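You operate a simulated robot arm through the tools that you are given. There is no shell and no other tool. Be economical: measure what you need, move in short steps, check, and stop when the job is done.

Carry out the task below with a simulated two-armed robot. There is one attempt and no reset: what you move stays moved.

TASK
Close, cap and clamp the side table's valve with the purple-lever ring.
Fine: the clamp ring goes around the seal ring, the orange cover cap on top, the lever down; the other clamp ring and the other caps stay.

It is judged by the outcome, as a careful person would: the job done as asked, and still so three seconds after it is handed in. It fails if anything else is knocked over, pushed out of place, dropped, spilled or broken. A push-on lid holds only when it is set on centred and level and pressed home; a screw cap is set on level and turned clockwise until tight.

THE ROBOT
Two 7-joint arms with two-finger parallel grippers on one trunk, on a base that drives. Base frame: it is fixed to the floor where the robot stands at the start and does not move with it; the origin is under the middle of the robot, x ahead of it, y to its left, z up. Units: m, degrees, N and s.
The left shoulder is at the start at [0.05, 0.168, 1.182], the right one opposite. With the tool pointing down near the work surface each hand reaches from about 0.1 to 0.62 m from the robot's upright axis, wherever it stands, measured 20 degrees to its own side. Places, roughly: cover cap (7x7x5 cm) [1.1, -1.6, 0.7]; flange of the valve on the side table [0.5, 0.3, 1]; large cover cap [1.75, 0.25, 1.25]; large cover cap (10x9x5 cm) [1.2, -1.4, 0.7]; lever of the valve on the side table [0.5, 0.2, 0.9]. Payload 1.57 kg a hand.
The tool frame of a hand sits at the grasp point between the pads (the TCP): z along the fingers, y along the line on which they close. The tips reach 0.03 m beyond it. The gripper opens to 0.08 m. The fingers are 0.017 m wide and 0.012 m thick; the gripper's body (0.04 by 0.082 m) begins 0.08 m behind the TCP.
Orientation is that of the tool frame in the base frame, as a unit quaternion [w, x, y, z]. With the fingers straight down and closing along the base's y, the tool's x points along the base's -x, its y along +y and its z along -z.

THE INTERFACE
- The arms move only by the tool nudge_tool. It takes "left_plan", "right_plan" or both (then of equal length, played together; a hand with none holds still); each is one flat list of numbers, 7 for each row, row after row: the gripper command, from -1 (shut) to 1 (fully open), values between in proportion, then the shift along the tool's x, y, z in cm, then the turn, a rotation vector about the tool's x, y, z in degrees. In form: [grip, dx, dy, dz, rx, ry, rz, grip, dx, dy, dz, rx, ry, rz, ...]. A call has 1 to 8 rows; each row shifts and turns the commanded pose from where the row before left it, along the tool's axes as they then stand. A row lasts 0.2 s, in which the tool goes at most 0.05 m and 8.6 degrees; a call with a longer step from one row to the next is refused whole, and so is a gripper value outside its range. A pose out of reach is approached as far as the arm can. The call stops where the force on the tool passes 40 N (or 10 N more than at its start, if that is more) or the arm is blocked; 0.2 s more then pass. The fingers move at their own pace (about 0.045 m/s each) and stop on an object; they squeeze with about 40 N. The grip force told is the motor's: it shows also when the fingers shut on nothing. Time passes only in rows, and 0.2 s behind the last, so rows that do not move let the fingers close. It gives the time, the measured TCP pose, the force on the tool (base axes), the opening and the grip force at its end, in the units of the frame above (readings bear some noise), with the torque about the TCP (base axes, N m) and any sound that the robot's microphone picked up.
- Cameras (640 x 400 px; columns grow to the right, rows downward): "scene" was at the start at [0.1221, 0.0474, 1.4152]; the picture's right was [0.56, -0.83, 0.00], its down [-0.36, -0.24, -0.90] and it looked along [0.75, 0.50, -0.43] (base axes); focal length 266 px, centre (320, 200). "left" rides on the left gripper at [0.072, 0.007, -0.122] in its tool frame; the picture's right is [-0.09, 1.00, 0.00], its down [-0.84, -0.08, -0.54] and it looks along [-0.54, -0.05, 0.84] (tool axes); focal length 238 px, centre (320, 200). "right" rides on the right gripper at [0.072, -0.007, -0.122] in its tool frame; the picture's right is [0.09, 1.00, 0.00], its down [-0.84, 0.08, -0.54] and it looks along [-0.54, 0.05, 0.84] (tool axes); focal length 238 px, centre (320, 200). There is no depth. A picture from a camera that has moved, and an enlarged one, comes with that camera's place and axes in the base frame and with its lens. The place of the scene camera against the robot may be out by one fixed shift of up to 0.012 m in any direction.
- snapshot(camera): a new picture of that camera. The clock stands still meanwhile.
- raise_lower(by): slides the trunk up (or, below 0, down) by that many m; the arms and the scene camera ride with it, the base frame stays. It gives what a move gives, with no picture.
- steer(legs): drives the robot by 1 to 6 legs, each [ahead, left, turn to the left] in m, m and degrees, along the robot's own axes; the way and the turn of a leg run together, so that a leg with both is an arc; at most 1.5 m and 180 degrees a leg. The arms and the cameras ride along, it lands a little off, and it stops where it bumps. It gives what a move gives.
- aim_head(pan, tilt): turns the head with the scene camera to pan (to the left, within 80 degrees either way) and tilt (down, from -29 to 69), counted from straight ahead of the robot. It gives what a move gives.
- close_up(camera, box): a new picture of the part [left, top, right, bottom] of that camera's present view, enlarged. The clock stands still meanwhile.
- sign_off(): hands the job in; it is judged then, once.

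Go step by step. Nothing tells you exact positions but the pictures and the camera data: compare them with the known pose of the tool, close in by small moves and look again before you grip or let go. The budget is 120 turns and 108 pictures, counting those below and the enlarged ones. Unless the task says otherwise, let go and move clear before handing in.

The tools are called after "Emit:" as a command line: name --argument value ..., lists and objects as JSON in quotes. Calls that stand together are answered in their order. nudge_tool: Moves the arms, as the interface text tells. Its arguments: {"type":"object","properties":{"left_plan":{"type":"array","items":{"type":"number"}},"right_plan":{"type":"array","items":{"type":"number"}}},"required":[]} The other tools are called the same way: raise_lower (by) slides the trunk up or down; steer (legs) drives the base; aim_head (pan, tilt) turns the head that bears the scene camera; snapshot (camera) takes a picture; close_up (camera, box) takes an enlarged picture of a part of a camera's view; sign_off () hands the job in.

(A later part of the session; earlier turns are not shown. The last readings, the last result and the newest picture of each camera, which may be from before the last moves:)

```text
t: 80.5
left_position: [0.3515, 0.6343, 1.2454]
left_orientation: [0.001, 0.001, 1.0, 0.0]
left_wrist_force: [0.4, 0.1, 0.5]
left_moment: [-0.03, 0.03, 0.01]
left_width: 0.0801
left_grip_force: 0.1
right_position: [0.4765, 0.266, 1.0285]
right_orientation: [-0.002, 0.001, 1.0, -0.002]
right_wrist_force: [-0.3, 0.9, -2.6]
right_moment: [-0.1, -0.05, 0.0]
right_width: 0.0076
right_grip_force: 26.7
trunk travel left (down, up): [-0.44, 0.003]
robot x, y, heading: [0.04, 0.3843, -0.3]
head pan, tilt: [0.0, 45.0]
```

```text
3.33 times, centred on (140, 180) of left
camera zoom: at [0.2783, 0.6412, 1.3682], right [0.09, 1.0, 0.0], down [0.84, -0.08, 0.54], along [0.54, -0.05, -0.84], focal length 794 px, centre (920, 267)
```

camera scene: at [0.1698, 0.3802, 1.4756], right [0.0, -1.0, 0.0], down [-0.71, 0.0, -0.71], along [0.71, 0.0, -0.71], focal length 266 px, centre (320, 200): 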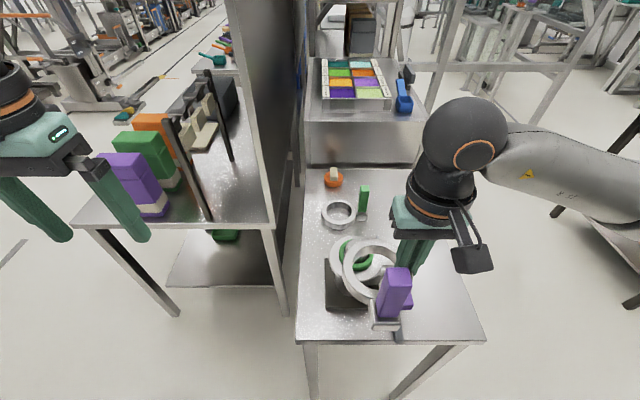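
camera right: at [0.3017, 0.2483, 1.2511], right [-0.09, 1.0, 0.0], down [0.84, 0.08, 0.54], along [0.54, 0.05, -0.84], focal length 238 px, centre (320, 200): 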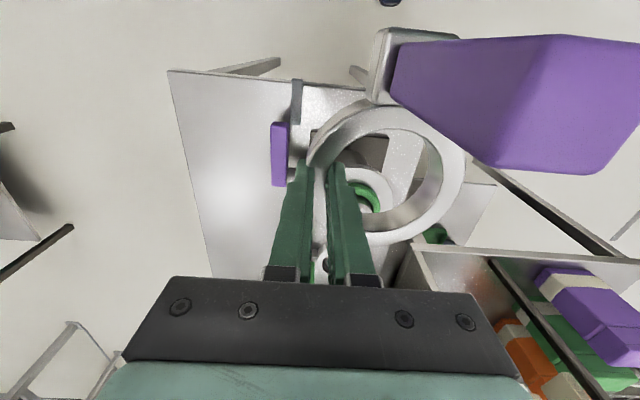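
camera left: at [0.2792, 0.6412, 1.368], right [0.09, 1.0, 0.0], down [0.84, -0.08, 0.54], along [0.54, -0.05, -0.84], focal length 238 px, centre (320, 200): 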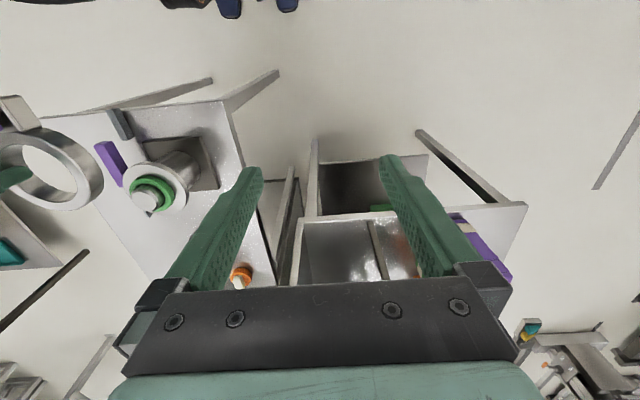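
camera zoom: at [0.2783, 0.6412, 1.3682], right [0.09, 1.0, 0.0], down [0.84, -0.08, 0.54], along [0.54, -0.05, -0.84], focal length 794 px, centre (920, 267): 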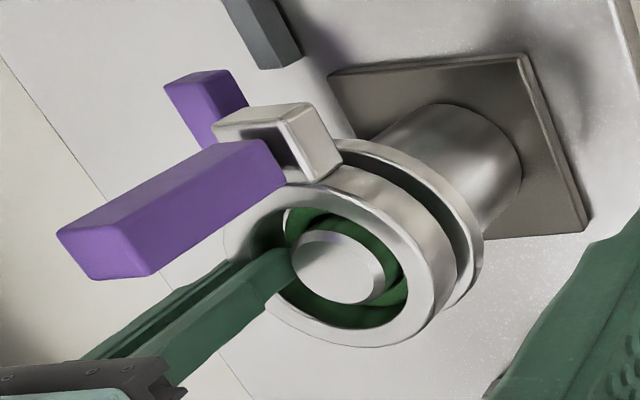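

Emit:
nudge_tool --right_plan '[-1, 0, 0, 0.4, 0, 0, 0, -1, 0, 0, 0.4, 0, 0, 0, -1, 0, 0, 0.4, 0, 0, 0, -1, 0, 0, 0, 0, 0, 0]'

Emit:
close_up --camera "right" --box '[280, 80, 500, 260]'

Emit:
close_up --camera "left" --box '[60, 120, 220, 240]'

```text
t: 81.4
left_position: [0.3486, 0.6346, 1.2454]
left_orientation: [0.002, 0.002, 1.0, 0.0]
left_wrist_force: [-0.4, -0.4, 0.7]
left_moment: [-0.03, 0.03, 0.02]
left_width: 0.0801
left_grip_force: 0.1
right_position: [0.4768, 0.2665, 1.0249]
right_orientation: [0.006, 0.0, 1.0, 0.003]
right_wrist_force: [-9.7, -5.0, 20.4]
right_moment: [0.06, 0.19, 0.13]
right_width: 0.0074
right_grip_force: 26.3
trunk travel left (down, up): [-0.44, 0.003]
robot x, y, heading: [0.0415, 0.3818, -0.1]
head pan, tilt: [0.0, 45.0]
stopped in row 4 (right hand): the force on the tool passed its limit at 42 N (the readings are from after the stop); the commanded pose is now the measured one
```

```text
2.22 times, centred on (390, 170) of right
camera zoom: at [0.4022, 0.2587, 1.1473], right [-0.09, 1.0, 0.0], down [0.83, 0.07, 0.55], along [0.55, 0.05, -0.83], focal length 530 px, centre (164, 267)
```

zoom: 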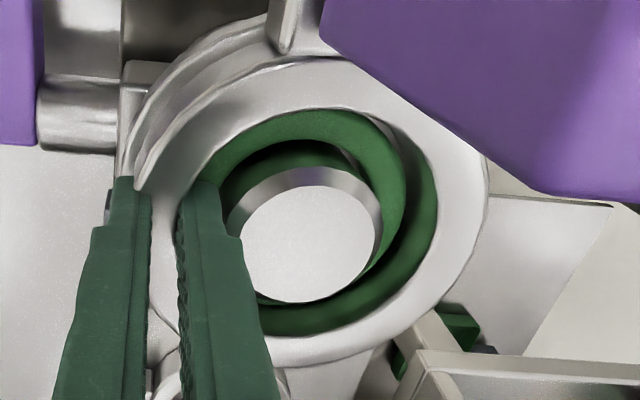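

```text
3.33 times, centred on (140, 180) of left
camera zoom: at [0.2757, 0.6406, 1.3688], right [0.1, 1.0, 0.0], down [0.83, -0.08, 0.54], along [0.54, -0.05, -0.84], focal length 794 px, centre (920, 267)
```

zoom: 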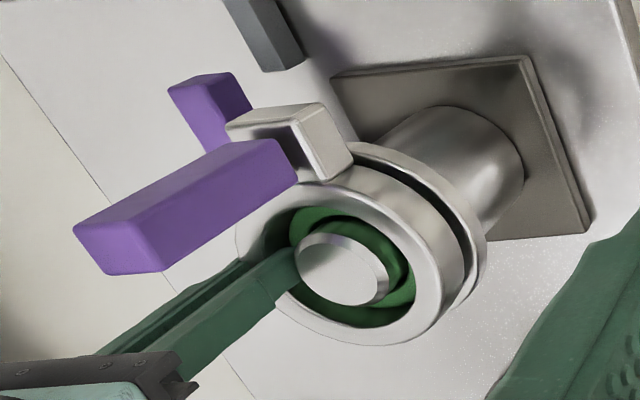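

The inner fingertip seems to be resting on the seal with the ring only a few mm above the flange. I ease up 2 mm, shift slightly with the reaction force, then open the fingers so the ring settles.

Emit:
nudge_tool --right_plan '[-1, 0.1, -0.1, -0.3, 0, 0, 0, -1, 0.1, 0, 0, 0, 0, 0, -1, 0, 0, 0, 0, 0, 0]'

Emit:
close_up --camera "left" --box '[90, 150, 200, 230]'

```text
t: 82.2
left_position: [0.35, 0.6343, 1.2454]
left_orientation: [0.001, 0.002, 1.0, 0.0]
left_wrist_force: [-0.5, 0.2, 0.7]
left_moment: [0.0, 0.01, -0.01]
left_width: 0.0799
left_grip_force: 0.0
right_position: [0.4771, 0.2653, 1.0248]
right_orientation: [0.006, 0.001, 1.0, 0.002]
right_wrist_force: [1.6, 1.7, 9.7]
right_moment: [0.1, -0.08, -0.03]
right_width: 0.0076
right_grip_force: 26.7
trunk travel left (down, up): [-0.44, 0.003]
robot x, y, heading: [0.0431, 0.3814, -0.1]
head pan, tilt: [0.0, 45.0]
```

```text
5.00 times, centred on (145, 190) of left
camera zoom: at [0.2775, 0.6416, 1.3682], right [0.09, 1.0, 0.0], down [0.84, -0.08, 0.54], along [0.54, -0.05, -0.84], focal length 1192 px, centre (1195, 250)
```

zoom: 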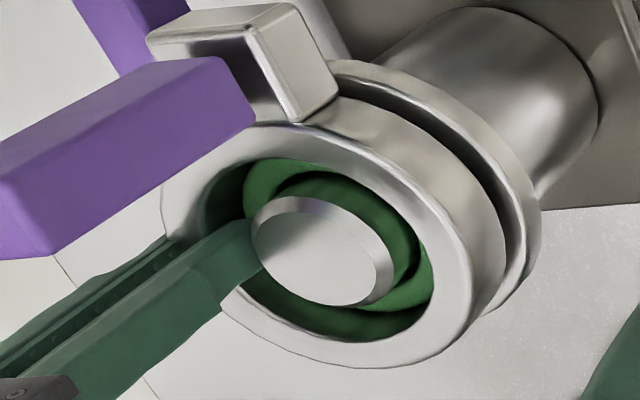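

Emit:
nudge_tool --right_plan '[-0.6, 0, 0, 0, 0, 0, 0, -0.6, 0, 0, 0, 0, 0, 0, -0.6, 0, 0, 0, 0, 0, 0]'

Emit:
close_up --camera "left" --box '[90, 150, 200, 230]'

Emit:
close_up --camera "right" --box '[280, 80, 500, 260]'

```text
t: 83.0
left_position: [0.3491, 0.6327, 1.2454]
left_orientation: [0.0, 0.002, 1.0, -0.001]
left_wrist_force: [0.0, -0.3, 1.0]
left_moment: [0.0, 0.01, -0.01]
left_width: 0.08
left_grip_force: 0.0
right_position: [0.4764, 0.2639, 1.0246]
right_orientation: [0.005, 0.002, 1.0, 0.002]
right_wrist_force: [1.4, -4.1, 10.4]
right_moment: [0.02, -0.03, -0.03]
right_width: 0.0117
right_grip_force: 0.1
trunk travel left (down, up): [-0.44, 0.003]
robot x, y, heading: [0.0423, 0.3878, 0.1]
head pan, tilt: [0.0, 45.0]
```

```text
5.00 times, centred on (145, 190) of left
camera zoom: at [0.2775, 0.6407, 1.3685], right [0.1, 1.0, 0.0], down [0.84, -0.08, 0.54], along [0.54, -0.05, -0.84], focal length 1192 px, centre (1195, 250)
```

zoom: 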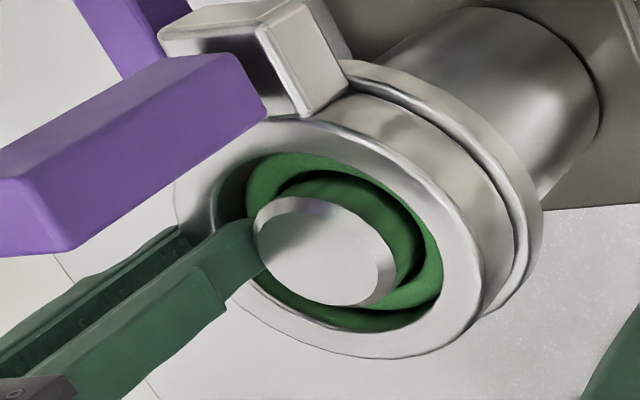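

```text
2.22 times, centred on (390, 170) of right
camera zoom: at [0.4025, 0.2574, 1.1478], right [-0.09, 1.0, 0.0], down [0.83, 0.07, 0.55], along [0.55, 0.05, -0.83], focal length 530 px, centre (164, 267)
```

zoom: 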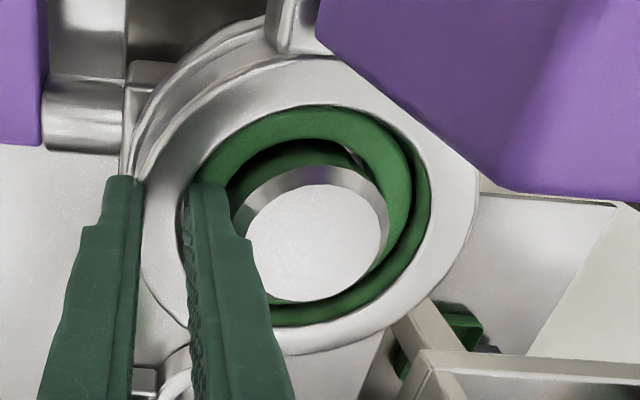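

The ring dropped into place around the seal on the flange. I lift the hand straight up and check.

Emit:
nudge_tool --right_plan '[-0.65, 0, 0, -0.5, 0, 0, 0, -0.65, 0, 0, -1.5, 0, 0, 0, -0.65, 0, 0, -3, 0, 0, 0, -0.65, 0, 0, -4, 0, 0, 0, -0.65, 0, 0, -4, 0, 0, 0, -0.65, 0, 0, 0, 0, 0, 0]'

Emit:
close_up --camera "left" --box '[60, 120, 220, 240]'

Emit:
snapshot --camera "right"

```text
t: 84.4
left_position: [0.3507, 0.6342, 1.2456]
left_orientation: [0.0, 0.001, 1.0, -0.001]
left_wrist_force: [-0.2, -0.1, -0.4]
left_moment: [0.03, 0.0, 0.04]
left_width: 0.0802
left_grip_force: 0.1
right_position: [0.4737, 0.2639, 1.1529]
right_orientation: [0.005, 0.0, 1.0, 0.002]
right_wrist_force: [0.1, 0.5, 0.9]
right_moment: [0.01, 0.01, 0.02]
right_width: 0.0137
right_grip_force: 0.2
trunk travel left (down, up): [-0.44, 0.003]
robot x, y, heading: [0.0429, 0.3851, 0.1]
head pan, tilt: [0.0, 45.0]
```

```text
3.33 times, centred on (140, 180) of left
camera zoom: at [0.2783, 0.6409, 1.3682], right [0.1, 1.0, 0.0], down [0.84, -0.08, 0.54], along [0.54, -0.05, -0.84], focal length 794 px, centre (920, 267)
```

zoom: 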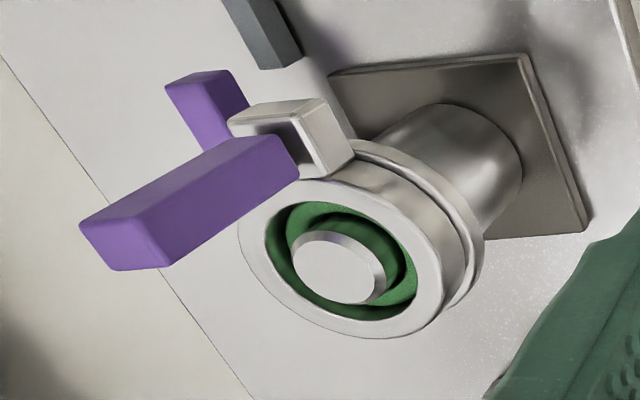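

```text
31 pictures are left
camera right: at [0.3999, 0.257, 1.2768], right [-0.09, 1.0, 0.0], down [0.83, 0.07, 0.55], along [0.55, 0.05, -0.84], focal length 238 px, centre (320, 200)
```

right: 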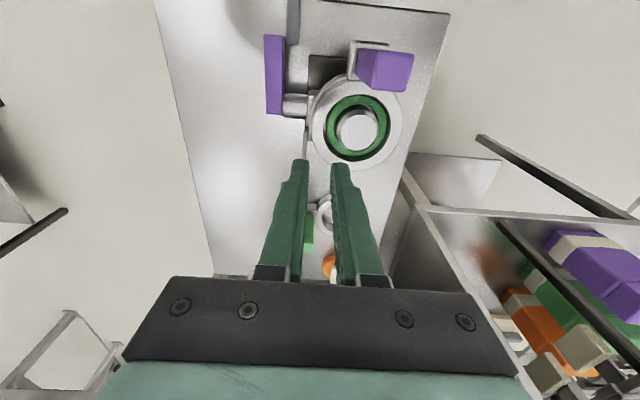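

The ring sits concentric around the seal. Now for the cap: I pull the right hand up and in, then drive back to the table's right side.

Emit:
nudge_tool --right_plan '[0, 0, -2, -3, -0.3, 0, -0.3, 1, 3, -2, -2, -0.3, 0, -0.3, 1, 4, 0, 0, 0, 0, 0, 1, 3, 0, 0, 0, 0, 0]'

Emit:
steer --legs '[[-0.1, 0, 0], [0, -0.87, 0], [0.755, 0, 0], [0, 0, 90], [0.2, 0, 0]]'

```text
t: 85.4
left_position: [0.3504, 0.6345, 1.2451]
left_orientation: [0.001, 0.002, 1.0, 0.001]
left_wrist_force: [-0.5, -0.7, -0.1]
left_moment: [-0.02, -0.06, 0.05]
left_width: 0.0799
left_grip_force: 0.0
right_position: [0.373, 0.225, 1.2025]
right_orientation: [0.005, -0.005, 1.0, 0.007]
right_wrist_force: [0.3, -0.4, 0.3]
right_moment: [0.01, 0.0, -0.02]
right_width: 0.0798
right_grip_force: 0.1
trunk travel left (down, up): [-0.44, 0.003]
robot x, y, heading: [0.0411, 0.3812, 0.0]
head pan, tilt: [0.0, 45.0]
```

```text
t: 102.9
left_position: [0.4158, 0.0123, 1.2453]
left_orientation: [0.0, 0.715, -0.7, 0.0]
left_wrist_force: [-0.1, -0.3, -0.6]
left_moment: [-0.03, -0.03, -0.03]
left_width: 0.0801
left_grip_force: 0.1
right_position: [0.8216, 0.0462, 1.2027]
right_orientation: [0.001, 0.718, -0.696, -0.009]
right_wrist_force: [-0.4, 0.5, 0.2]
right_moment: [-0.02, -0.01, -0.02]
right_width: 0.0798
right_grip_force: 0.0
trunk travel left (down, up): [-0.44, 0.003]
robot x, y, heading: [0.6751, -0.2882, 91.3]
head pan, tilt: [0.0, 45.0]
```

Emit:
steer --legs '[[0.03, -0.025, -1.3]]'

Emit:
nudge_tool --right_plan '[1, -4, 0, 4, 0.4, 0.3, 0.3, 1, -4, 0, 4, 0.4, 0.3, 0.3, 1, -4, -1, 3, 0, 0, 0, 1, -4, -1, 2, 0, 0, 0, 1, -4, -1, 2, 0, 0, 0, 1, -4, -1, 0, 0, 0, 0, 1, 0, 0, 0, 0, 0, 0]'

Emit:
snapshot --camera "right"

```text
t: 103.8
left_position: [0.4475, 0.0492, 1.2457]
left_orientation: [-0.001, -0.707, 0.707, 0.001]
left_wrist_force: [0.2, -0.2, -0.4]
left_moment: [-0.06, 0.0, 0.02]
left_width: 0.08
left_grip_force: 0.1
right_position: [0.855, 0.0738, 1.2004]
right_orientation: [0.002, 0.711, -0.703, -0.008]
right_wrist_force: [0.0, 0.1, 0.8]
right_moment: [-0.02, 0.04, -0.02]
right_width: 0.0799
right_grip_force: 0.1
trunk travel left (down, up): [-0.44, 0.003]
robot x, y, heading: [0.6926, -0.2619, 90.0]
head pan, tilt: [0.0, 45.0]
```

```text
refused: row 1 steps farther than a row can; nothing moved
```

```text
30 pictures are left
camera right: at [0.8631, 0.0005, 1.3246], right [-0.99, -0.1, 0.01], down [-0.08, 0.83, 0.55], along [-0.07, 0.55, -0.83], focal length 238 px, centre (320, 200)
```

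right: 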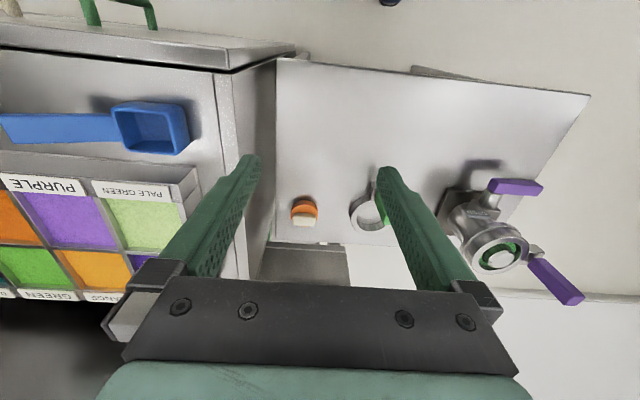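

Emit:
nudge_tool --right_plan '[1, -4, 0, 2.5, 0.4, 0.3, 0.3, 1, -4, 0, 2.5, 0.4, 0.3, 0.3, 1, -4, 0, 2.5, 0, 0, 0, 1, -4, 0, 2.5, 0, 0, 0, 1, -4, 0, 2.5, 0, 0, 0, 1, -4, 0, 2.5, 0, 0, 0, 1, 0, 0, 0, 0, 0, 0]'

```text
t: 105.4
left_position: [0.4467, 0.0476, 1.2462]
left_orientation: [0.001, -0.706, 0.708, 0.001]
left_wrist_force: [0.9, 0.4, -0.1]
left_moment: [0.02, 0.03, -0.02]
left_width: 0.0798
left_grip_force: 0.0
right_position: [0.8524, 0.3135, 1.052]
right_orientation: [0.0, 0.708, -0.706, 0.0]
right_wrist_force: [0.6, -0.2, -0.4]
right_moment: [-0.01, 0.02, -0.02]
right_width: 0.0802
right_grip_force: 0.1
trunk travel left (down, up): [-0.44, 0.003]
robot x, y, heading: [0.6962, -0.2579, 89.9]
head pan, tilt: [0.0, 45.0]
```

Emit:
snapshot --camera "right"

```text
29 pictures are left
camera right: at [0.8579, 0.2406, 1.1755], right [-1.0, -0.09, 0.0], down [-0.08, 0.84, 0.54], along [-0.05, 0.54, -0.84], focal length 238 px, centre (320, 200)
```

right: 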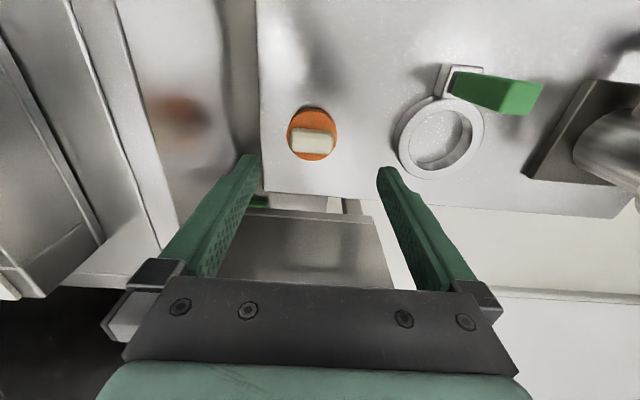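

Emit:
nudge_tool --right_plan '[1, -1.0, -0.4, 3.4, 0, 0, 0, 1, -1.0, -0.3, 3.4, 0, 0, 0, 1, 0, 0, 3, 0, 0, 0, 1, 0, 0, 0, 0, 0, 0]'

Emit:
snapshot --camera "right"

```text
t: 106.4
left_position: [0.4466, 0.0482, 1.2452]
left_orientation: [0.001, -0.707, 0.707, 0.0]
left_wrist_force: [-0.8, 1.0, 0.6]
left_moment: [0.0, -0.01, -0.01]
left_width: 0.0801
left_grip_force: 0.1
right_position: [0.8623, 0.3312, 0.9539]
right_orientation: [-0.001, -0.707, 0.708, 0.0]
right_wrist_force: [0.7, -0.4, 0.5]
right_moment: [0.01, 0.0, 0.02]
right_width: 0.0801
right_grip_force: 0.0
trunk travel left (down, up): [-0.44, 0.003]
robot x, y, heading: [0.6943, -0.2605, 89.9]
head pan, tilt: [0.0, 45.0]
```

```text
28 pictures are left
camera right: at [0.8672, 0.2594, 1.0767], right [-1.0, -0.09, 0.0], down [-0.08, 0.84, 0.54], along [-0.05, 0.54, -0.84], focal length 238 px, centre (320, 200)
```

right: 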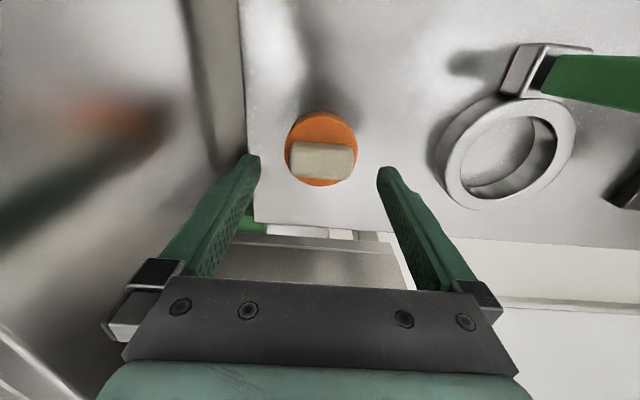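

Emit:
nudge_tool --right_plan '[1, -0.25, 0.4, 1.5, 0, 0, 0, 1, 0, 0, 1.0, 0, 0, 0, 1, 0, 0, 0.7, 0, 0, 0, 1, 0, 0, 0, 0, 0, 0]'

Emit:
snapshot --camera "right"

```text
t: 107.4
left_position: [0.446, 0.0479, 1.2448]
left_orientation: [0.0, -0.707, 0.708, 0.001]
left_wrist_force: [0.5, 0.2, 0.3]
left_moment: [-0.01, 0.0, 0.0]
left_width: 0.0798
left_grip_force: 0.2
right_position: [0.8567, 0.3347, 0.9214]
right_orientation: [0.0, -0.707, 0.707, 0.0]
right_wrist_force: [0.3, 1.3, -0.5]
right_moment: [-0.01, 0.03, -0.01]
right_width: 0.0804
right_grip_force: 0.1
trunk travel left (down, up): [-0.44, 0.003]
robot x, y, heading: [0.6991, -0.2613, 90.3]
head pan, tilt: [0.0, 45.0]
```

```text
27 pictures are left
camera right: at [0.862, 0.2625, 1.0453], right [-1.0, -0.09, 0.0], down [-0.08, 0.84, 0.54], along [-0.05, 0.54, -0.84], focal length 238 px, centre (320, 200)
```

right: 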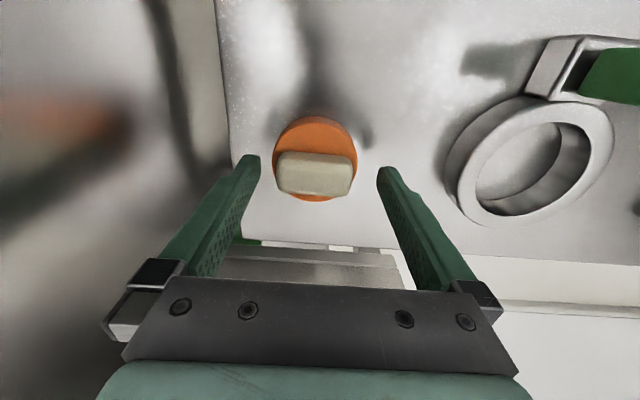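

Emit:
nudge_tool --right_plan '[1, 0.1, 0, 0.3, 0, 0, 0, 1, 0, 0, 0, 0, 0, 0, 0.4, 0, 0, 0, 0, 0, 0, -0.2, 0, 0, 0, 0, 0, 0, -1, 0, 0, 0, 0, 0, 0, -1, 0, 0, 0, 0, 0, 0, -1, 0, 0, 0, 0, 0, 0]'

Emit:
snapshot --camera "right"

```text
t: 109.0
left_position: [0.4463, 0.0483, 1.2457]
left_orientation: [0.001, -0.706, 0.708, 0.0]
left_wrist_force: [0.8, -0.7, -0.4]
left_moment: [-0.02, 0.0, 0.03]
left_width: 0.0799
left_grip_force: 0.0
right_position: [0.8561, 0.3339, 0.9196]
right_orientation: [0.0, -0.707, 0.707, 0.0]
right_wrist_force: [0.2, 0.2, 0.2]
right_moment: [0.04, 0.01, 0.03]
right_width: 0.0507
right_grip_force: 39.8
trunk travel left (down, up): [-0.44, 0.003]
robot x, y, heading: [0.6973, -0.2583, 90.1]
head pan, tilt: [0.0, 45.0]
```

```text
26 pictures are left
camera right: at [0.8619, 0.2618, 1.0432], right [-1.0, -0.09, 0.0], down [-0.08, 0.84, 0.54], along [-0.05, 0.54, -0.84], focal length 238 px, centre (320, 200)
```

right: 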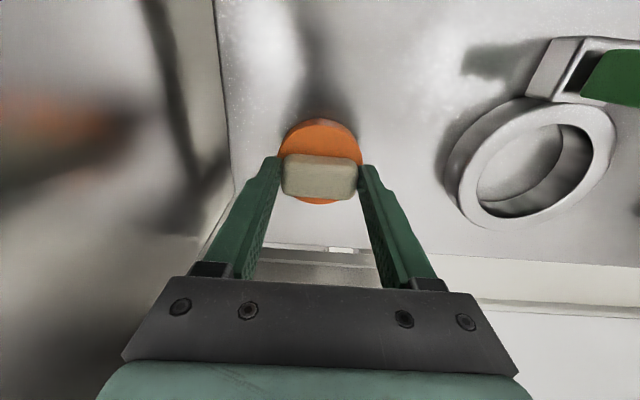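

The cap handle is gripped (5.1 cm). I lift, retract and drive back to the valve station.

Emit:
nudge_tool --right_plan '[-1, 0, 0, -1.5, 0, 0, 0, -1, 0, 0, -3, 0, 0, 0, -1, 1.5, 0, -4, 0, 0, 0, -1, 2.5, 0, -4, 0, 0, 0, -1, 3, 0, -3.5, 0, 0, 0, -1, 3, 0, -3.5, 0, 0, 0, -1, 3.5, 0, -3, 0, 0, 0, -1, 4.5, 0, 0, 0, 0, 0]'

Emit:
nudge_tool --right_plan '[-1, 4.5, 0, -1, 0, 0, 0, -1, 3.5, 0, -1, 0, 0, 0, -1, 0, 0, 0, 0, 0, 0]'

Emit:
snapshot --camera "right"

```text
t: 110.8
left_position: [0.4472, 0.0479, 1.2452]
left_orientation: [0.001, -0.707, 0.708, 0.001]
left_wrist_force: [0.1, -0.3, -0.5]
left_moment: [0.01, 0.0, 0.02]
left_width: 0.08
left_grip_force: 0.1
right_position: [0.8542, 0.1502, 1.1448]
right_orientation: [0.0, -0.707, 0.707, 0.0]
right_wrist_force: [0.1, -0.2, -0.6]
right_moment: [0.0, 0.02, -0.02]
right_width: 0.0509
right_grip_force: 40.0
trunk travel left (down, up): [-0.44, 0.003]
robot x, y, heading: [0.6967, -0.2626, 90.0]
head pan, tilt: [0.0, 45.0]
```

```text
t: 111.6
left_position: [0.4465, 0.0482, 1.2458]
left_orientation: [0.001, -0.706, 0.708, 0.001]
left_wrist_force: [0.5, -0.5, 0.2]
left_moment: [-0.03, 0.01, -0.02]
left_width: 0.0799
left_grip_force: 0.0
right_position: [0.8551, 0.0729, 1.1662]
right_orientation: [0.001, 0.707, -0.707, 0.0]
right_wrist_force: [0.7, 0.5, -0.2]
right_moment: [-0.03, -0.02, -0.01]
right_width: 0.0511
right_grip_force: 39.9
trunk travel left (down, up): [-0.44, 0.003]
robot x, y, heading: [0.6984, -0.2577, 90.3]
head pan, tilt: [0.0, 45.0]
```

```text
25 pictures are left
camera right: at [0.8605, 0.0011, 1.2896], right [-1.0, -0.09, 0.0], down [-0.08, 0.84, 0.54], along [-0.05, 0.54, -0.84], focal length 238 px, centre (320, 200)
```

right: 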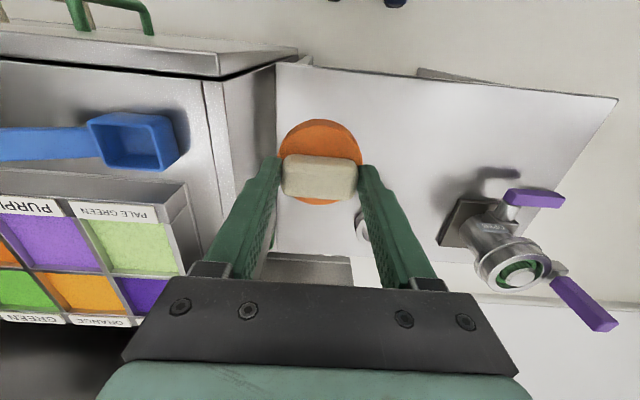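

Emit:
steer --legs '[[-0.22, 0, 0], [0, 0, -90], [-0.77, 0, 0], [0, 0.92, 0]]'

Emit:
snapshot --camera "scene"

```text
t: 128.9
left_position: [0.2405, 0.686, 1.2457]
left_orientation: [0.002, 0.005, 1.0, 0.0]
left_wrist_force: [0.7, -0.2, 0.8]
left_moment: [-0.02, -0.04, -0.05]
left_width: 0.08
left_grip_force: 0.1
right_position: [0.2627, 0.2774, 1.1672]
right_orientation: [-0.001, 0.003, 1.0, 0.0]
right_wrist_force: [-1.5, 0.1, -0.2]
right_moment: [0.03, -0.02, 0.02]
right_width: 0.051
right_grip_force: 40.2
trunk travel left (down, up): [-0.44, 0.003]
robot x, y, heading: [-0.0699, 0.4392, -0.2]
head pan, tilt: [0.0, 45.0]
```

```text
24 pictures are left
camera scene: at [0.0569, 0.4334, 1.4758], right [-0.01, -1.0, 0.0], down [-0.71, 0.0, -0.71], along [0.71, 0.0, -0.71], focal length 266 px, centre (320, 200)
```

scene: 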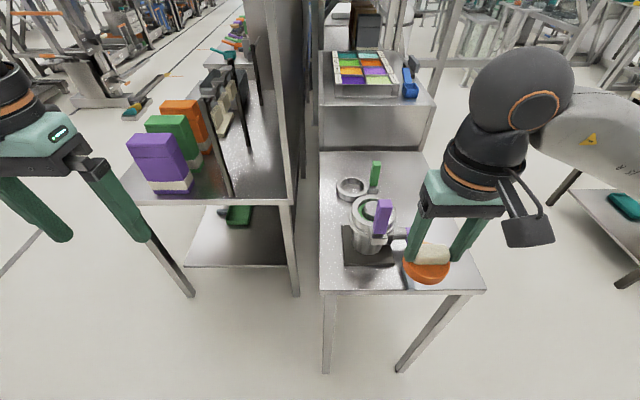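

Emit:
nudge_tool --right_plan '[-1, 0, -2, -3.5, 0, 0, 0, -1, 0, 0, -3, 0, 0, 0, -1, 0, 0, 0, 0, 0, 0]'

Emit:
steer --legs '[[0.11, 0, 0.2]]'

Emit:
snapshot --camera "right"

Emit:
close_up --camera "left" --box '[0, 80, 220, 240]'

```text
t: 129.7
left_position: [0.2396, 0.6847, 1.2445]
left_orientation: [0.002, 0.005, 1.0, 0.0]
left_wrist_force: [0.3, 0.6, -0.1]
left_moment: [-0.02, 0.0, 0.0]
left_width: 0.0799
left_grip_force: 0.2
right_position: [0.2625, 0.2571, 1.2316]
right_orientation: [-0.001, 0.004, 1.0, 0.0]
right_wrist_force: [0.8, -0.9, -1.5]
right_moment: [0.0, 0.0, 0.0]
right_width: 0.0507
right_grip_force: 40.1
trunk travel left (down, up): [-0.44, 0.003]
robot x, y, heading: [-0.0696, 0.4407, -0.7]
head pan, tilt: [0.0, 45.0]
```

```text
t: 130.9
left_position: [0.3482, 0.6858, 1.2457]
left_orientation: [0.0, 0.003, 1.0, 0.0]
left_wrist_force: [-0.9, 0.4, -0.3]
left_moment: [-0.01, 0.02, -0.01]
left_width: 0.08
left_grip_force: 0.0
right_position: [0.372, 0.2579, 1.2294]
right_orientation: [0.0, 0.002, 1.0, 0.0]
right_wrist_force: [1.1, 1.3, -0.3]
right_moment: [-0.03, 0.0, -0.02]
right_width: 0.051
right_grip_force: 39.9
trunk travel left (down, up): [-0.44, 0.003]
robot x, y, heading: [0.0382, 0.4369, -0.1]
head pan, tilt: [0.0, 45.0]
```

```text
23 pictures are left
camera right: at [0.2995, 0.2513, 1.3546], right [-0.09, 1.0, 0.0], down [0.84, 0.07, 0.54], along [0.54, 0.05, -0.84], focal length 238 px, centre (320, 200)
```

right: 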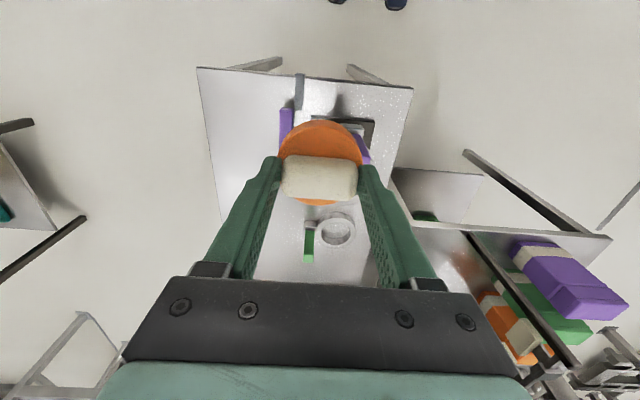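

```text
2.50 times, centred on (110, 160) of left
camera zoom: at [0.2765, 0.6942, 1.3681], right [0.1, 1.0, 0.0], down [0.84, -0.08, 0.54], along [0.54, -0.05, -0.84], focal length 596 px, centre (845, 300)
```

zoom: 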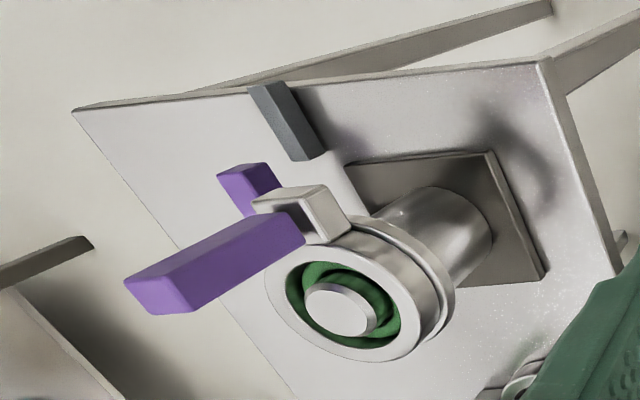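

The cap is centred on the TCP to within 1–2 mm, and the plug centre is at (0.477, 0.309). I move the cap over it, above the clamp lever, then lower part way.

Emit:
nudge_tool --right_plan '[-1, -3.45, 1.7, 0, 0, 0, 0, -1, -3.45, 1.7, 0, 0, 0, 0, -1, -3.45, 1.7, 0, 0, 0, 0, -1, 0, 0, 4, 0, 0, 0, -1, 0, 0, 4, 0, 0, 0, -1, 0, 0, 4, 0, 0, 0, -1, 0, 0, 0, 0, 0, 0]'

Emit:
close_up --camera "left" --box '[0, 100, 220, 260]'

Emit:
close_up --camera "scene" --box '[330, 170, 450, 290]'

```text
t: 132.5
left_position: [0.3476, 0.686, 1.2449]
left_orientation: [0.002, 0.003, 1.0, 0.0]
left_wrist_force: [-0.2, -0.5, -0.2]
left_moment: [-0.01, 0.0, -0.02]
left_width: 0.0801
left_grip_force: 0.0
right_position: [0.477, 0.3092, 1.1127]
right_orientation: [-0.001, 0.002, 1.0, 0.0]
right_wrist_force: [-0.6, -0.5, -0.7]
right_moment: [0.0, 0.03, -0.02]
right_width: 0.051
right_grip_force: 39.5
trunk travel left (down, up): [-0.44, 0.003]
robot x, y, heading: [0.0409, 0.4412, -0.1]
head pan, tilt: [0.0, 45.0]
```

```text
2.50 times, centred on (110, 180) of left
camera zoom: at [0.2755, 0.6944, 1.3683], right [0.1, 1.0, 0.0], down [0.84, -0.08, 0.54], along [0.54, -0.05, -0.84], focal length 596 px, centre (845, 250)
```

zoom: 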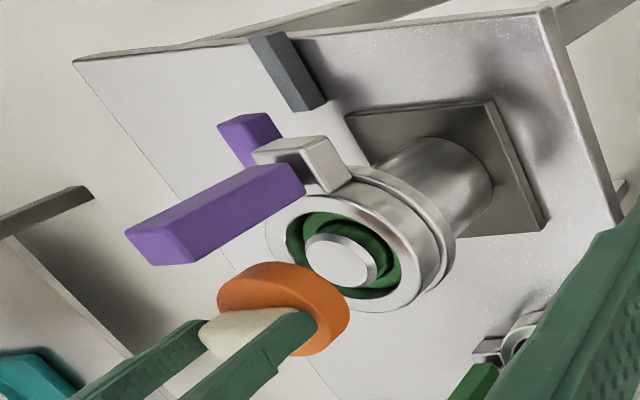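

```text
3.33 times, centred on (390, 230) of scene
camera zoom: at [0.1656, 0.4337, 1.4758], right [0.0, -1.0, 0.0], down [-0.71, 0.0, -0.71], along [0.71, 0.0, -0.71], focal length 887 px, centre (87, 100)
```

zoom: 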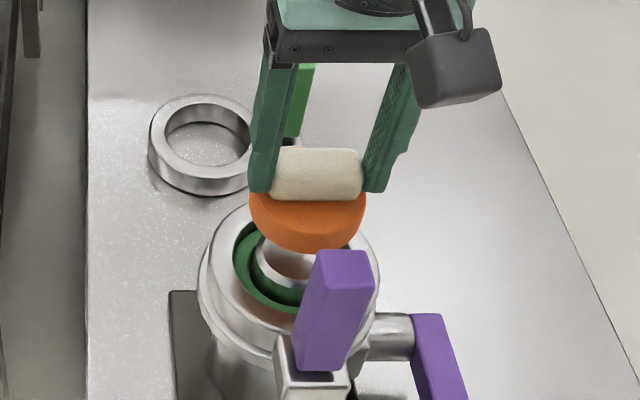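

The cap is roughly 2 mm too far left and ahead relative to the seal; I correct and lower gently until contact.

Emit:
nudge_tool --right_plan '[-1, 0.2, -0.15, 1, 0, 0, 0, -1, 0, 0, 1.5, 0, 0, 0, -1, 0, 0, 0.6, 0, 0, 0, -1, 0, 0, 0.5, 0, 0, 0, -1, 0, 0, 0, 0, 0, 0]'

Emit:
close_up --camera "left" --box '[60, 140, 200, 240]'

Emit:
close_up --camera "scene" --box '[340, 180, 430, 270]'

```text
t: 133.7
left_position: [0.3479, 0.6875, 1.246]
left_orientation: [0.0, 0.004, 1.0, 0.0]
left_wrist_force: [-0.2, -0.5, 0.1]
left_moment: [-0.02, -0.01, 0.0]
left_width: 0.0801
left_grip_force: 0.0
right_position: [0.4745, 0.3072, 1.0753]
right_orientation: [-0.001, 0.002, 1.0, 0.0]
right_wrist_force: [-0.1, 0.0, 0.1]
right_moment: [-0.02, -0.02, -0.03]
right_width: 0.051
right_grip_force: 40.1
trunk travel left (down, up): [-0.44, 0.003]
robot x, y, heading: [0.0356, 0.4403, 0.1]
head pan, tilt: [0.0, 45.0]
```

```text
4.00 times, centred on (130, 190) of left
camera zoom: at [0.2756, 0.6942, 1.3683], right [0.1, 1.0, 0.0], down [0.84, -0.08, 0.54], along [0.54, -0.05, -0.84], focal length 953 px, centre (1080, 240)
```

zoom: 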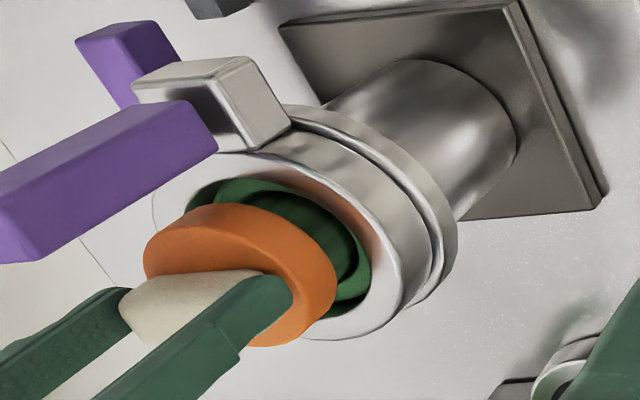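

```text
4.44 times, centred on (385, 225) of scene
camera zoom: at [0.1657, 0.4334, 1.4758], right [0.0, -1.0, 0.0], down [-0.71, 0.0, -0.71], along [0.71, 0.0, -0.71], focal length 1183 px, centre (31, 89)
```

zoom: 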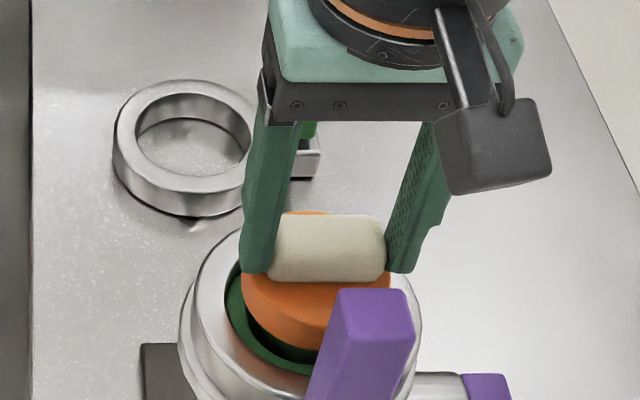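

Emit:
nudge_tool --right_plan '[-1, 0, -0.22, 0, 0, 0, 0, -1, 0, 0, 0.4, 0, 0, 0, -1, 0, 0, 0.4, 0, 0, 0, -1, 0, 0, 0.4, 0, 0, 0, -1, 0, 0, 0.4, 0, 0, 0, -1, 0, 0, 0, 0, 0, 0]'

Emit:
close_up --camera "left" --box '[60, 140, 200, 240]'

```text
t: 135.1
left_position: [0.3477, 0.6876, 1.2444]
left_orientation: [0.001, 0.003, 1.0, 0.0]
left_wrist_force: [-1.0, -0.3, -0.4]
left_moment: [-0.01, 0.01, -0.02]
left_width: 0.08
left_grip_force: 0.0
right_position: [0.4728, 0.3063, 1.0593]
right_orientation: [0.001, 0.002, 1.0, 0.001]
right_wrist_force: [4.8, 7.4, 1.8]
right_moment: [0.47, -0.3, 0.04]
right_width: 0.0507
right_grip_force: 40.0
trunk travel left (down, up): [-0.44, 0.003]
robot x, y, heading: [0.0388, 0.4359, -0.2]
head pan, tilt: [0.0, 45.0]
```

```text
4.00 times, centred on (130, 190) of left
camera zoom: at [0.276, 0.6953, 1.368], right [0.1, 1.0, 0.0], down [0.84, -0.08, 0.54], along [0.54, -0.05, -0.84], focal length 953 px, centre (1080, 240)
```

zoom: 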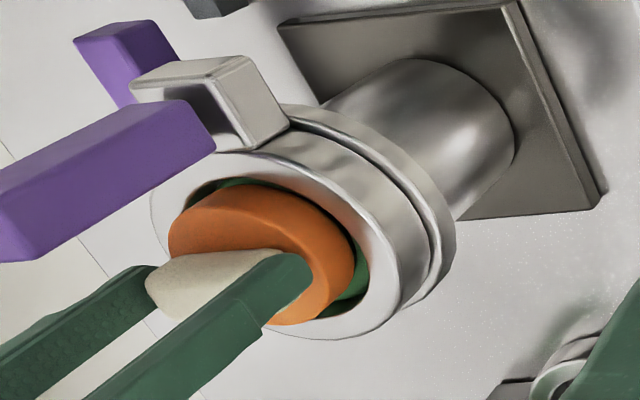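

The cap is over the plug (hollow), and the side force says it's slightly too far back and right. I correct by about 1.5 mm and continue down.

Emit:
nudge_tool --right_plan '[-1, -0.12, 0.2, 0, 0, 0, 0, -1, 0, 0, 0.3, 0, 0, 0, -1, 0, 0, 0.3, 0, 0, 0, -1, 0, 0, 0, 0, 0, 0]'

```text
t: 136.1
left_position: [0.3461, 0.6865, 1.2472]
left_orientation: [0.002, 0.003, 1.0, 0.0]
left_wrist_force: [0.0, -0.1, -0.1]
left_moment: [0.0, -0.04, 0.03]
left_width: 0.0801
left_grip_force: 0.0
right_position: [0.4737, 0.3063, 1.0562]
right_orientation: [0.003, 0.003, 1.0, 0.0]
right_wrist_force: [-0.8, -4.6, 31.5]
right_moment: [-0.18, -0.05, -0.02]
right_width: 0.0508
right_grip_force: 40.0
trunk travel left (down, up): [-0.44, 0.003]
robot x, y, heading: [0.0399, 0.4394, 0.0]
head pan, tilt: [0.0, 45.0]
```

Emit:
close_up --camera "left" --box '[60, 140, 200, 240]'

Emit:
close_up --camera "scene" --box '[340, 180, 430, 270]'

```text
4.00 times, centred on (130, 190) of left
camera zoom: at [0.2732, 0.6942, 1.3691], right [0.1, 1.0, 0.0], down [0.83, -0.08, 0.55], along [0.54, -0.05, -0.84], focal length 953 px, centre (1080, 240)
```

zoom: 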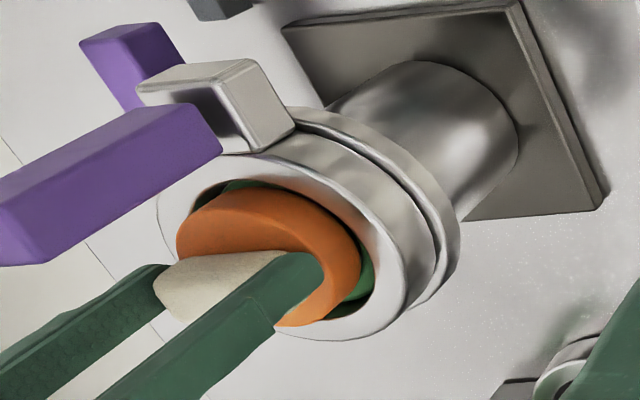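

```text
4.44 times, centred on (385, 225) of scene
camera zoom: at [0.1629, 0.4335, 1.4763], right [0.0, -1.0, 0.0], down [-0.71, 0.0, -0.71], along [0.71, 0.0, -0.71], focal length 1183 px, centre (31, 89)
```

zoom: 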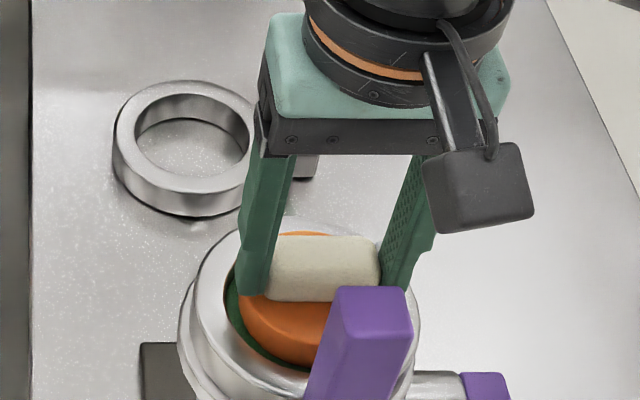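

Emit:
nudge_tool --right_plan '[-1, 0, 0, 0.4, 0, 0, 0, -1, 0, 0, 0.4, 0, 0, 0, -1, 0, 0, 0, 0, 0, 0]'

```text
t: 136.7
left_position: [0.348, 0.6854, 1.2457]
left_orientation: [0.001, 0.002, 1.0, 0.0]
left_wrist_force: [0.4, 0.3, -0.3]
left_moment: [0.0, -0.02, 0.01]
left_width: 0.0802
left_grip_force: 0.0
right_position: [0.476, 0.3076, 1.052]
right_orientation: [0.004, 0.002, 1.0, 0.001]
right_wrist_force: [-5.0, -1.2, 15.0]
right_moment: [-0.06, 0.36, -0.01]
right_width: 0.0509
right_grip_force: 40.7
trunk travel left (down, up): [-0.44, 0.003]
robot x, y, heading: [0.0375, 0.4369, -0.2]
head pan, tilt: [0.0, 45.0]
stopped in row 3 (right hand): the force on the tool passed its limit at 42 N (the readings are from after the stop); the commanded pose is now the measured one
```

The cap moved down another 4 mm and self-centred, so it seems home. I release, lift away and check.

Emit:
nudge_tool --right_plan '[1, 0, 0, 0, 0, 0, 0, 1, 0, 0, 0, 0, 0, 0, 1, 0, 0, -1, 0, 0, 0, 1, 0, 0, -3, 0, 0, 0, 1, 0, 0, -4, 0, 0, 0, 1, 0, 0, -4, 0, 0, 0, 1, 0, -4, 0, 0, 0, 0]'

Emit:
close_up --camera "left" --box '[60, 140, 200, 240]'

Emit:
close_up --camera "scene" --box '[330, 180, 450, 300]'

```text
t: 138.3
left_position: [0.3467, 0.6839, 1.2458]
left_orientation: [0.001, 0.002, 1.0, 0.001]
left_wrist_force: [0.5, -0.4, 0.4]
left_moment: [0.04, -0.01, 0.03]
left_width: 0.0801
left_grip_force: 0.0
right_position: [0.4727, 0.2651, 1.1711]
right_orientation: [0.004, 0.003, 1.0, 0.002]
right_wrist_force: [0.1, 0.1, -0.3]
right_moment: [0.05, -0.01, 0.02]
right_width: 0.0802
right_grip_force: 0.1
trunk travel left (down, up): [-0.44, 0.003]
robot x, y, heading: [0.0395, 0.4381, -0.0]
head pan, tilt: [0.0, 45.0]
```

```text
4.00 times, centred on (130, 190) of left
camera zoom: at [0.2755, 0.6922, 1.3688], right [0.1, 1.0, 0.0], down [0.84, -0.08, 0.54], along [0.54, -0.05, -0.84], focal length 953 px, centre (1080, 240)
```

zoom: 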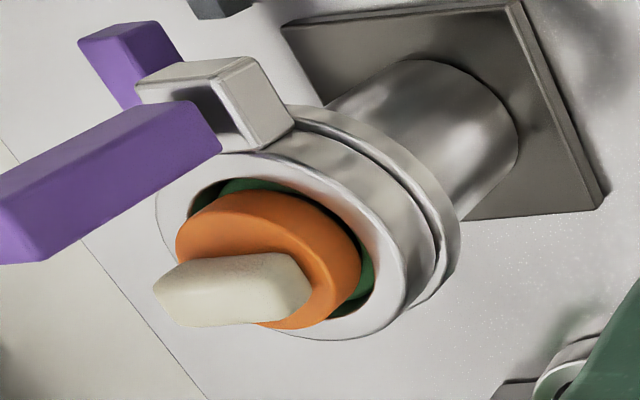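

```text
3.33 times, centred on (390, 240) of scene
camera zoom: at [0.1654, 0.4313, 1.4758], right [0.0, -1.0, 0.0], down [-0.71, 0.0, -0.71], along [0.71, 0.0, -0.71], focal length 887 px, centre (87, 67)
```

zoom: 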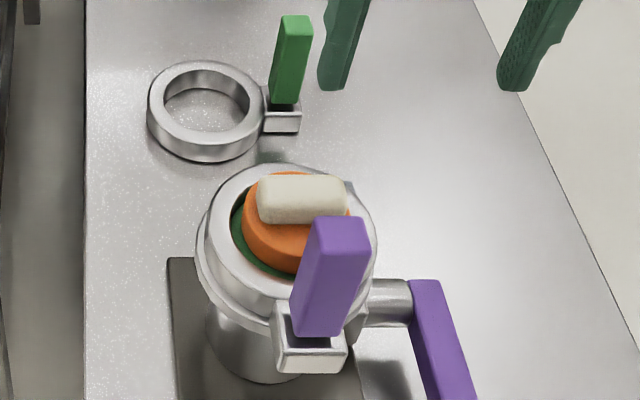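

The cap is on level and centred. Now the clamp lever: its upright bar tops out near (0.415, 0.303, 1.096). I put closed fingers between it and the cap handle, above the cap.

Emit:
nudge_tool --right_plan '[-1, 0, 0, 0, 0, 0, 0, -1, 0, 0, 0, 0, 0, 0, -1, 0, 0, 0, 0, 0, 0, -1, 1.2, 1.9, 0, 0, 0, 0, -1, 1.2, 1.9, 0, 0, 0, 0, -1, 0, 0, 0, 0, 0, 0]'

Emit:
snapshot --camera "right"

```text
t: 139.7
left_position: [0.348, 0.6866, 1.2455]
left_orientation: [0.001, 0.003, 1.0, 0.0]
left_wrist_force: [-0.6, 0.3, 0.3]
left_moment: [0.0, -0.04, 0.03]
left_width: 0.0802
left_grip_force: 0.0
right_position: [0.451, 0.3046, 1.1683]
right_orientation: [0.003, 0.003, 1.0, 0.001]
right_wrist_force: [-0.4, 0.0, 0.0]
right_moment: [-0.06, 0.0, 0.0]
right_width: 0.0
right_grip_force: 21.0
trunk travel left (down, up): [-0.44, 0.003]
robot x, y, heading: [0.04, 0.4371, 0.0]
head pan, tilt: [0.0, 45.0]
```

```text
12 pictures are left
camera right: at [0.3759, 0.2987, 1.2921], right [-0.09, 1.0, 0.0], down [0.83, 0.07, 0.55], along [0.55, 0.05, -0.84], focal length 238 px, centre (320, 200)
```

right: 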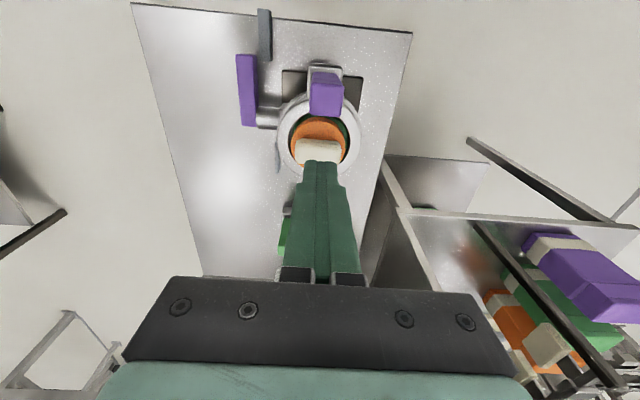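

Emit:
nudge_tool --right_plan '[-1, 0.3, 0.2, 3, 0, 0, 0, -1, 0, 0, 3, 0, 0, 0, -1, 0, 0, 1.6, 0, 0, 0, -1, 0, 0, 0, 0, 0, 0]'

Emit:
nudge_tool --right_plan '[-1, 0.6, 0, 0, 0, 0, 0, -1, 0.6, 0, 0, 0, 0, 0, -1, 0.6, 0, 0, 0, 0, 0, -1, 0.4, 0, 0, 0, 0, 0, -1, 0, 0, 0, 0, 0, 0]'

Emit:
close_up --camera "left" --box '[40, 120, 200, 240]'

```text
t: 140.7
left_position: [0.3479, 0.6855, 1.2452]
left_orientation: [0.001, 0.003, 1.0, 0.0]
left_wrist_force: [-0.2, -0.4, -0.1]
left_moment: [-0.02, 0.02, 0.01]
left_width: 0.0799
left_grip_force: 0.0
right_position: [0.4485, 0.3084, 1.0945]
right_orientation: [0.004, 0.002, 1.0, 0.001]
right_wrist_force: [-0.6, 0.2, 0.3]
right_moment: [0.01, 0.02, -0.01]
right_width: 0.0
right_grip_force: 21.2
trunk travel left (down, up): [-0.44, 0.003]
robot x, y, heading: [0.0383, 0.4401, -0.0]
head pan, tilt: [0.0, 45.0]
```

```text
t: 141.9
left_position: [0.3477, 0.6872, 1.2446]
left_orientation: [0.001, 0.002, 1.0, 0.0]
left_wrist_force: [-0.1, -0.2, 0.4]
left_moment: [-0.03, -0.02, 0.01]
left_width: 0.08
left_grip_force: 0.1
right_position: [0.4256, 0.3074, 1.0942]
right_orientation: [0.003, 0.003, 1.0, 0.002]
right_wrist_force: [1.0, 0.0, 1.0]
right_moment: [0.0, -0.02, 0.0]
right_width: 0.0001
right_grip_force: 21.2
trunk travel left (down, up): [-0.44, 0.003]
robot x, y, heading: [0.0372, 0.4379, -0.1]
head pan, tilt: [0.0, 45.0]
```

```text
3.33 times, centred on (120, 180) of left
camera zoom: at [0.2758, 0.6941, 1.3683], right [0.1, 1.0, 0.0], down [0.84, -0.08, 0.54], along [0.54, -0.05, -0.84], focal length 794 px, centre (987, 267)
```

zoom: 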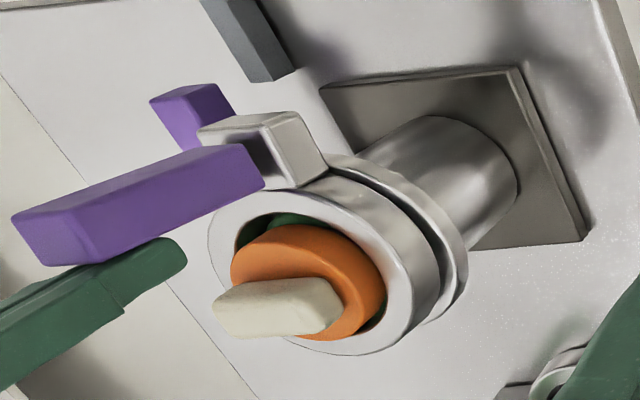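

The lever yields outward with almost no force and the ring stays put. I continue outward and down.

Emit:
nudge_tool --right_plan '[-1, 1.0, 0, 0.1, 0, 0, 0, -1, 1.0, 0, 0.3, 0, 0, 0, -1, 1.0, 0, 0.5, 0, 0, 0, -1, 1.0, 0, 0.6, 0, 0, 0, -1, 0, 0, 0, 0, 0, 0]'

Emit:
close_up --camera "left" --box '[40, 120, 200, 240]'

```text
t: 143.1
left_position: [0.3475, 0.688, 1.2445]
left_orientation: [0.001, 0.002, 1.0, 0.0]
left_wrist_force: [-0.3, 0.8, 0.5]
left_moment: [0.02, -0.03, -0.01]
left_width: 0.0801
left_grip_force: 0.1
right_position: [0.3869, 0.3067, 1.0788]
right_orientation: [0.003, 0.003, 1.0, 0.001]
right_wrist_force: [0.3, 0.1, 0.3]
right_moment: [0.01, -0.02, -0.01]
right_width: 0.0001
right_grip_force: 21.2
trunk travel left (down, up): [-0.44, 0.003]
robot x, y, heading: [0.0397, 0.4386, -0.0]
head pan, tilt: [0.0, 45.0]
```

```text
3.33 times, centred on (120, 180) of left
camera zoom: at [0.2757, 0.6941, 1.3683], right [0.1, 1.0, 0.0], down [0.84, -0.08, 0.54], along [0.54, -0.05, -0.84], focal length 794 px, centre (987, 267)
```

zoom: 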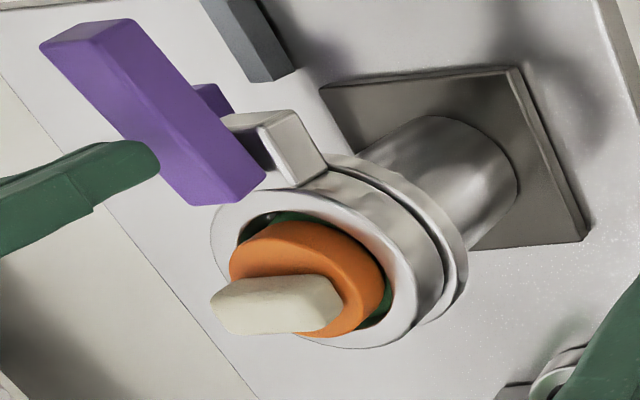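

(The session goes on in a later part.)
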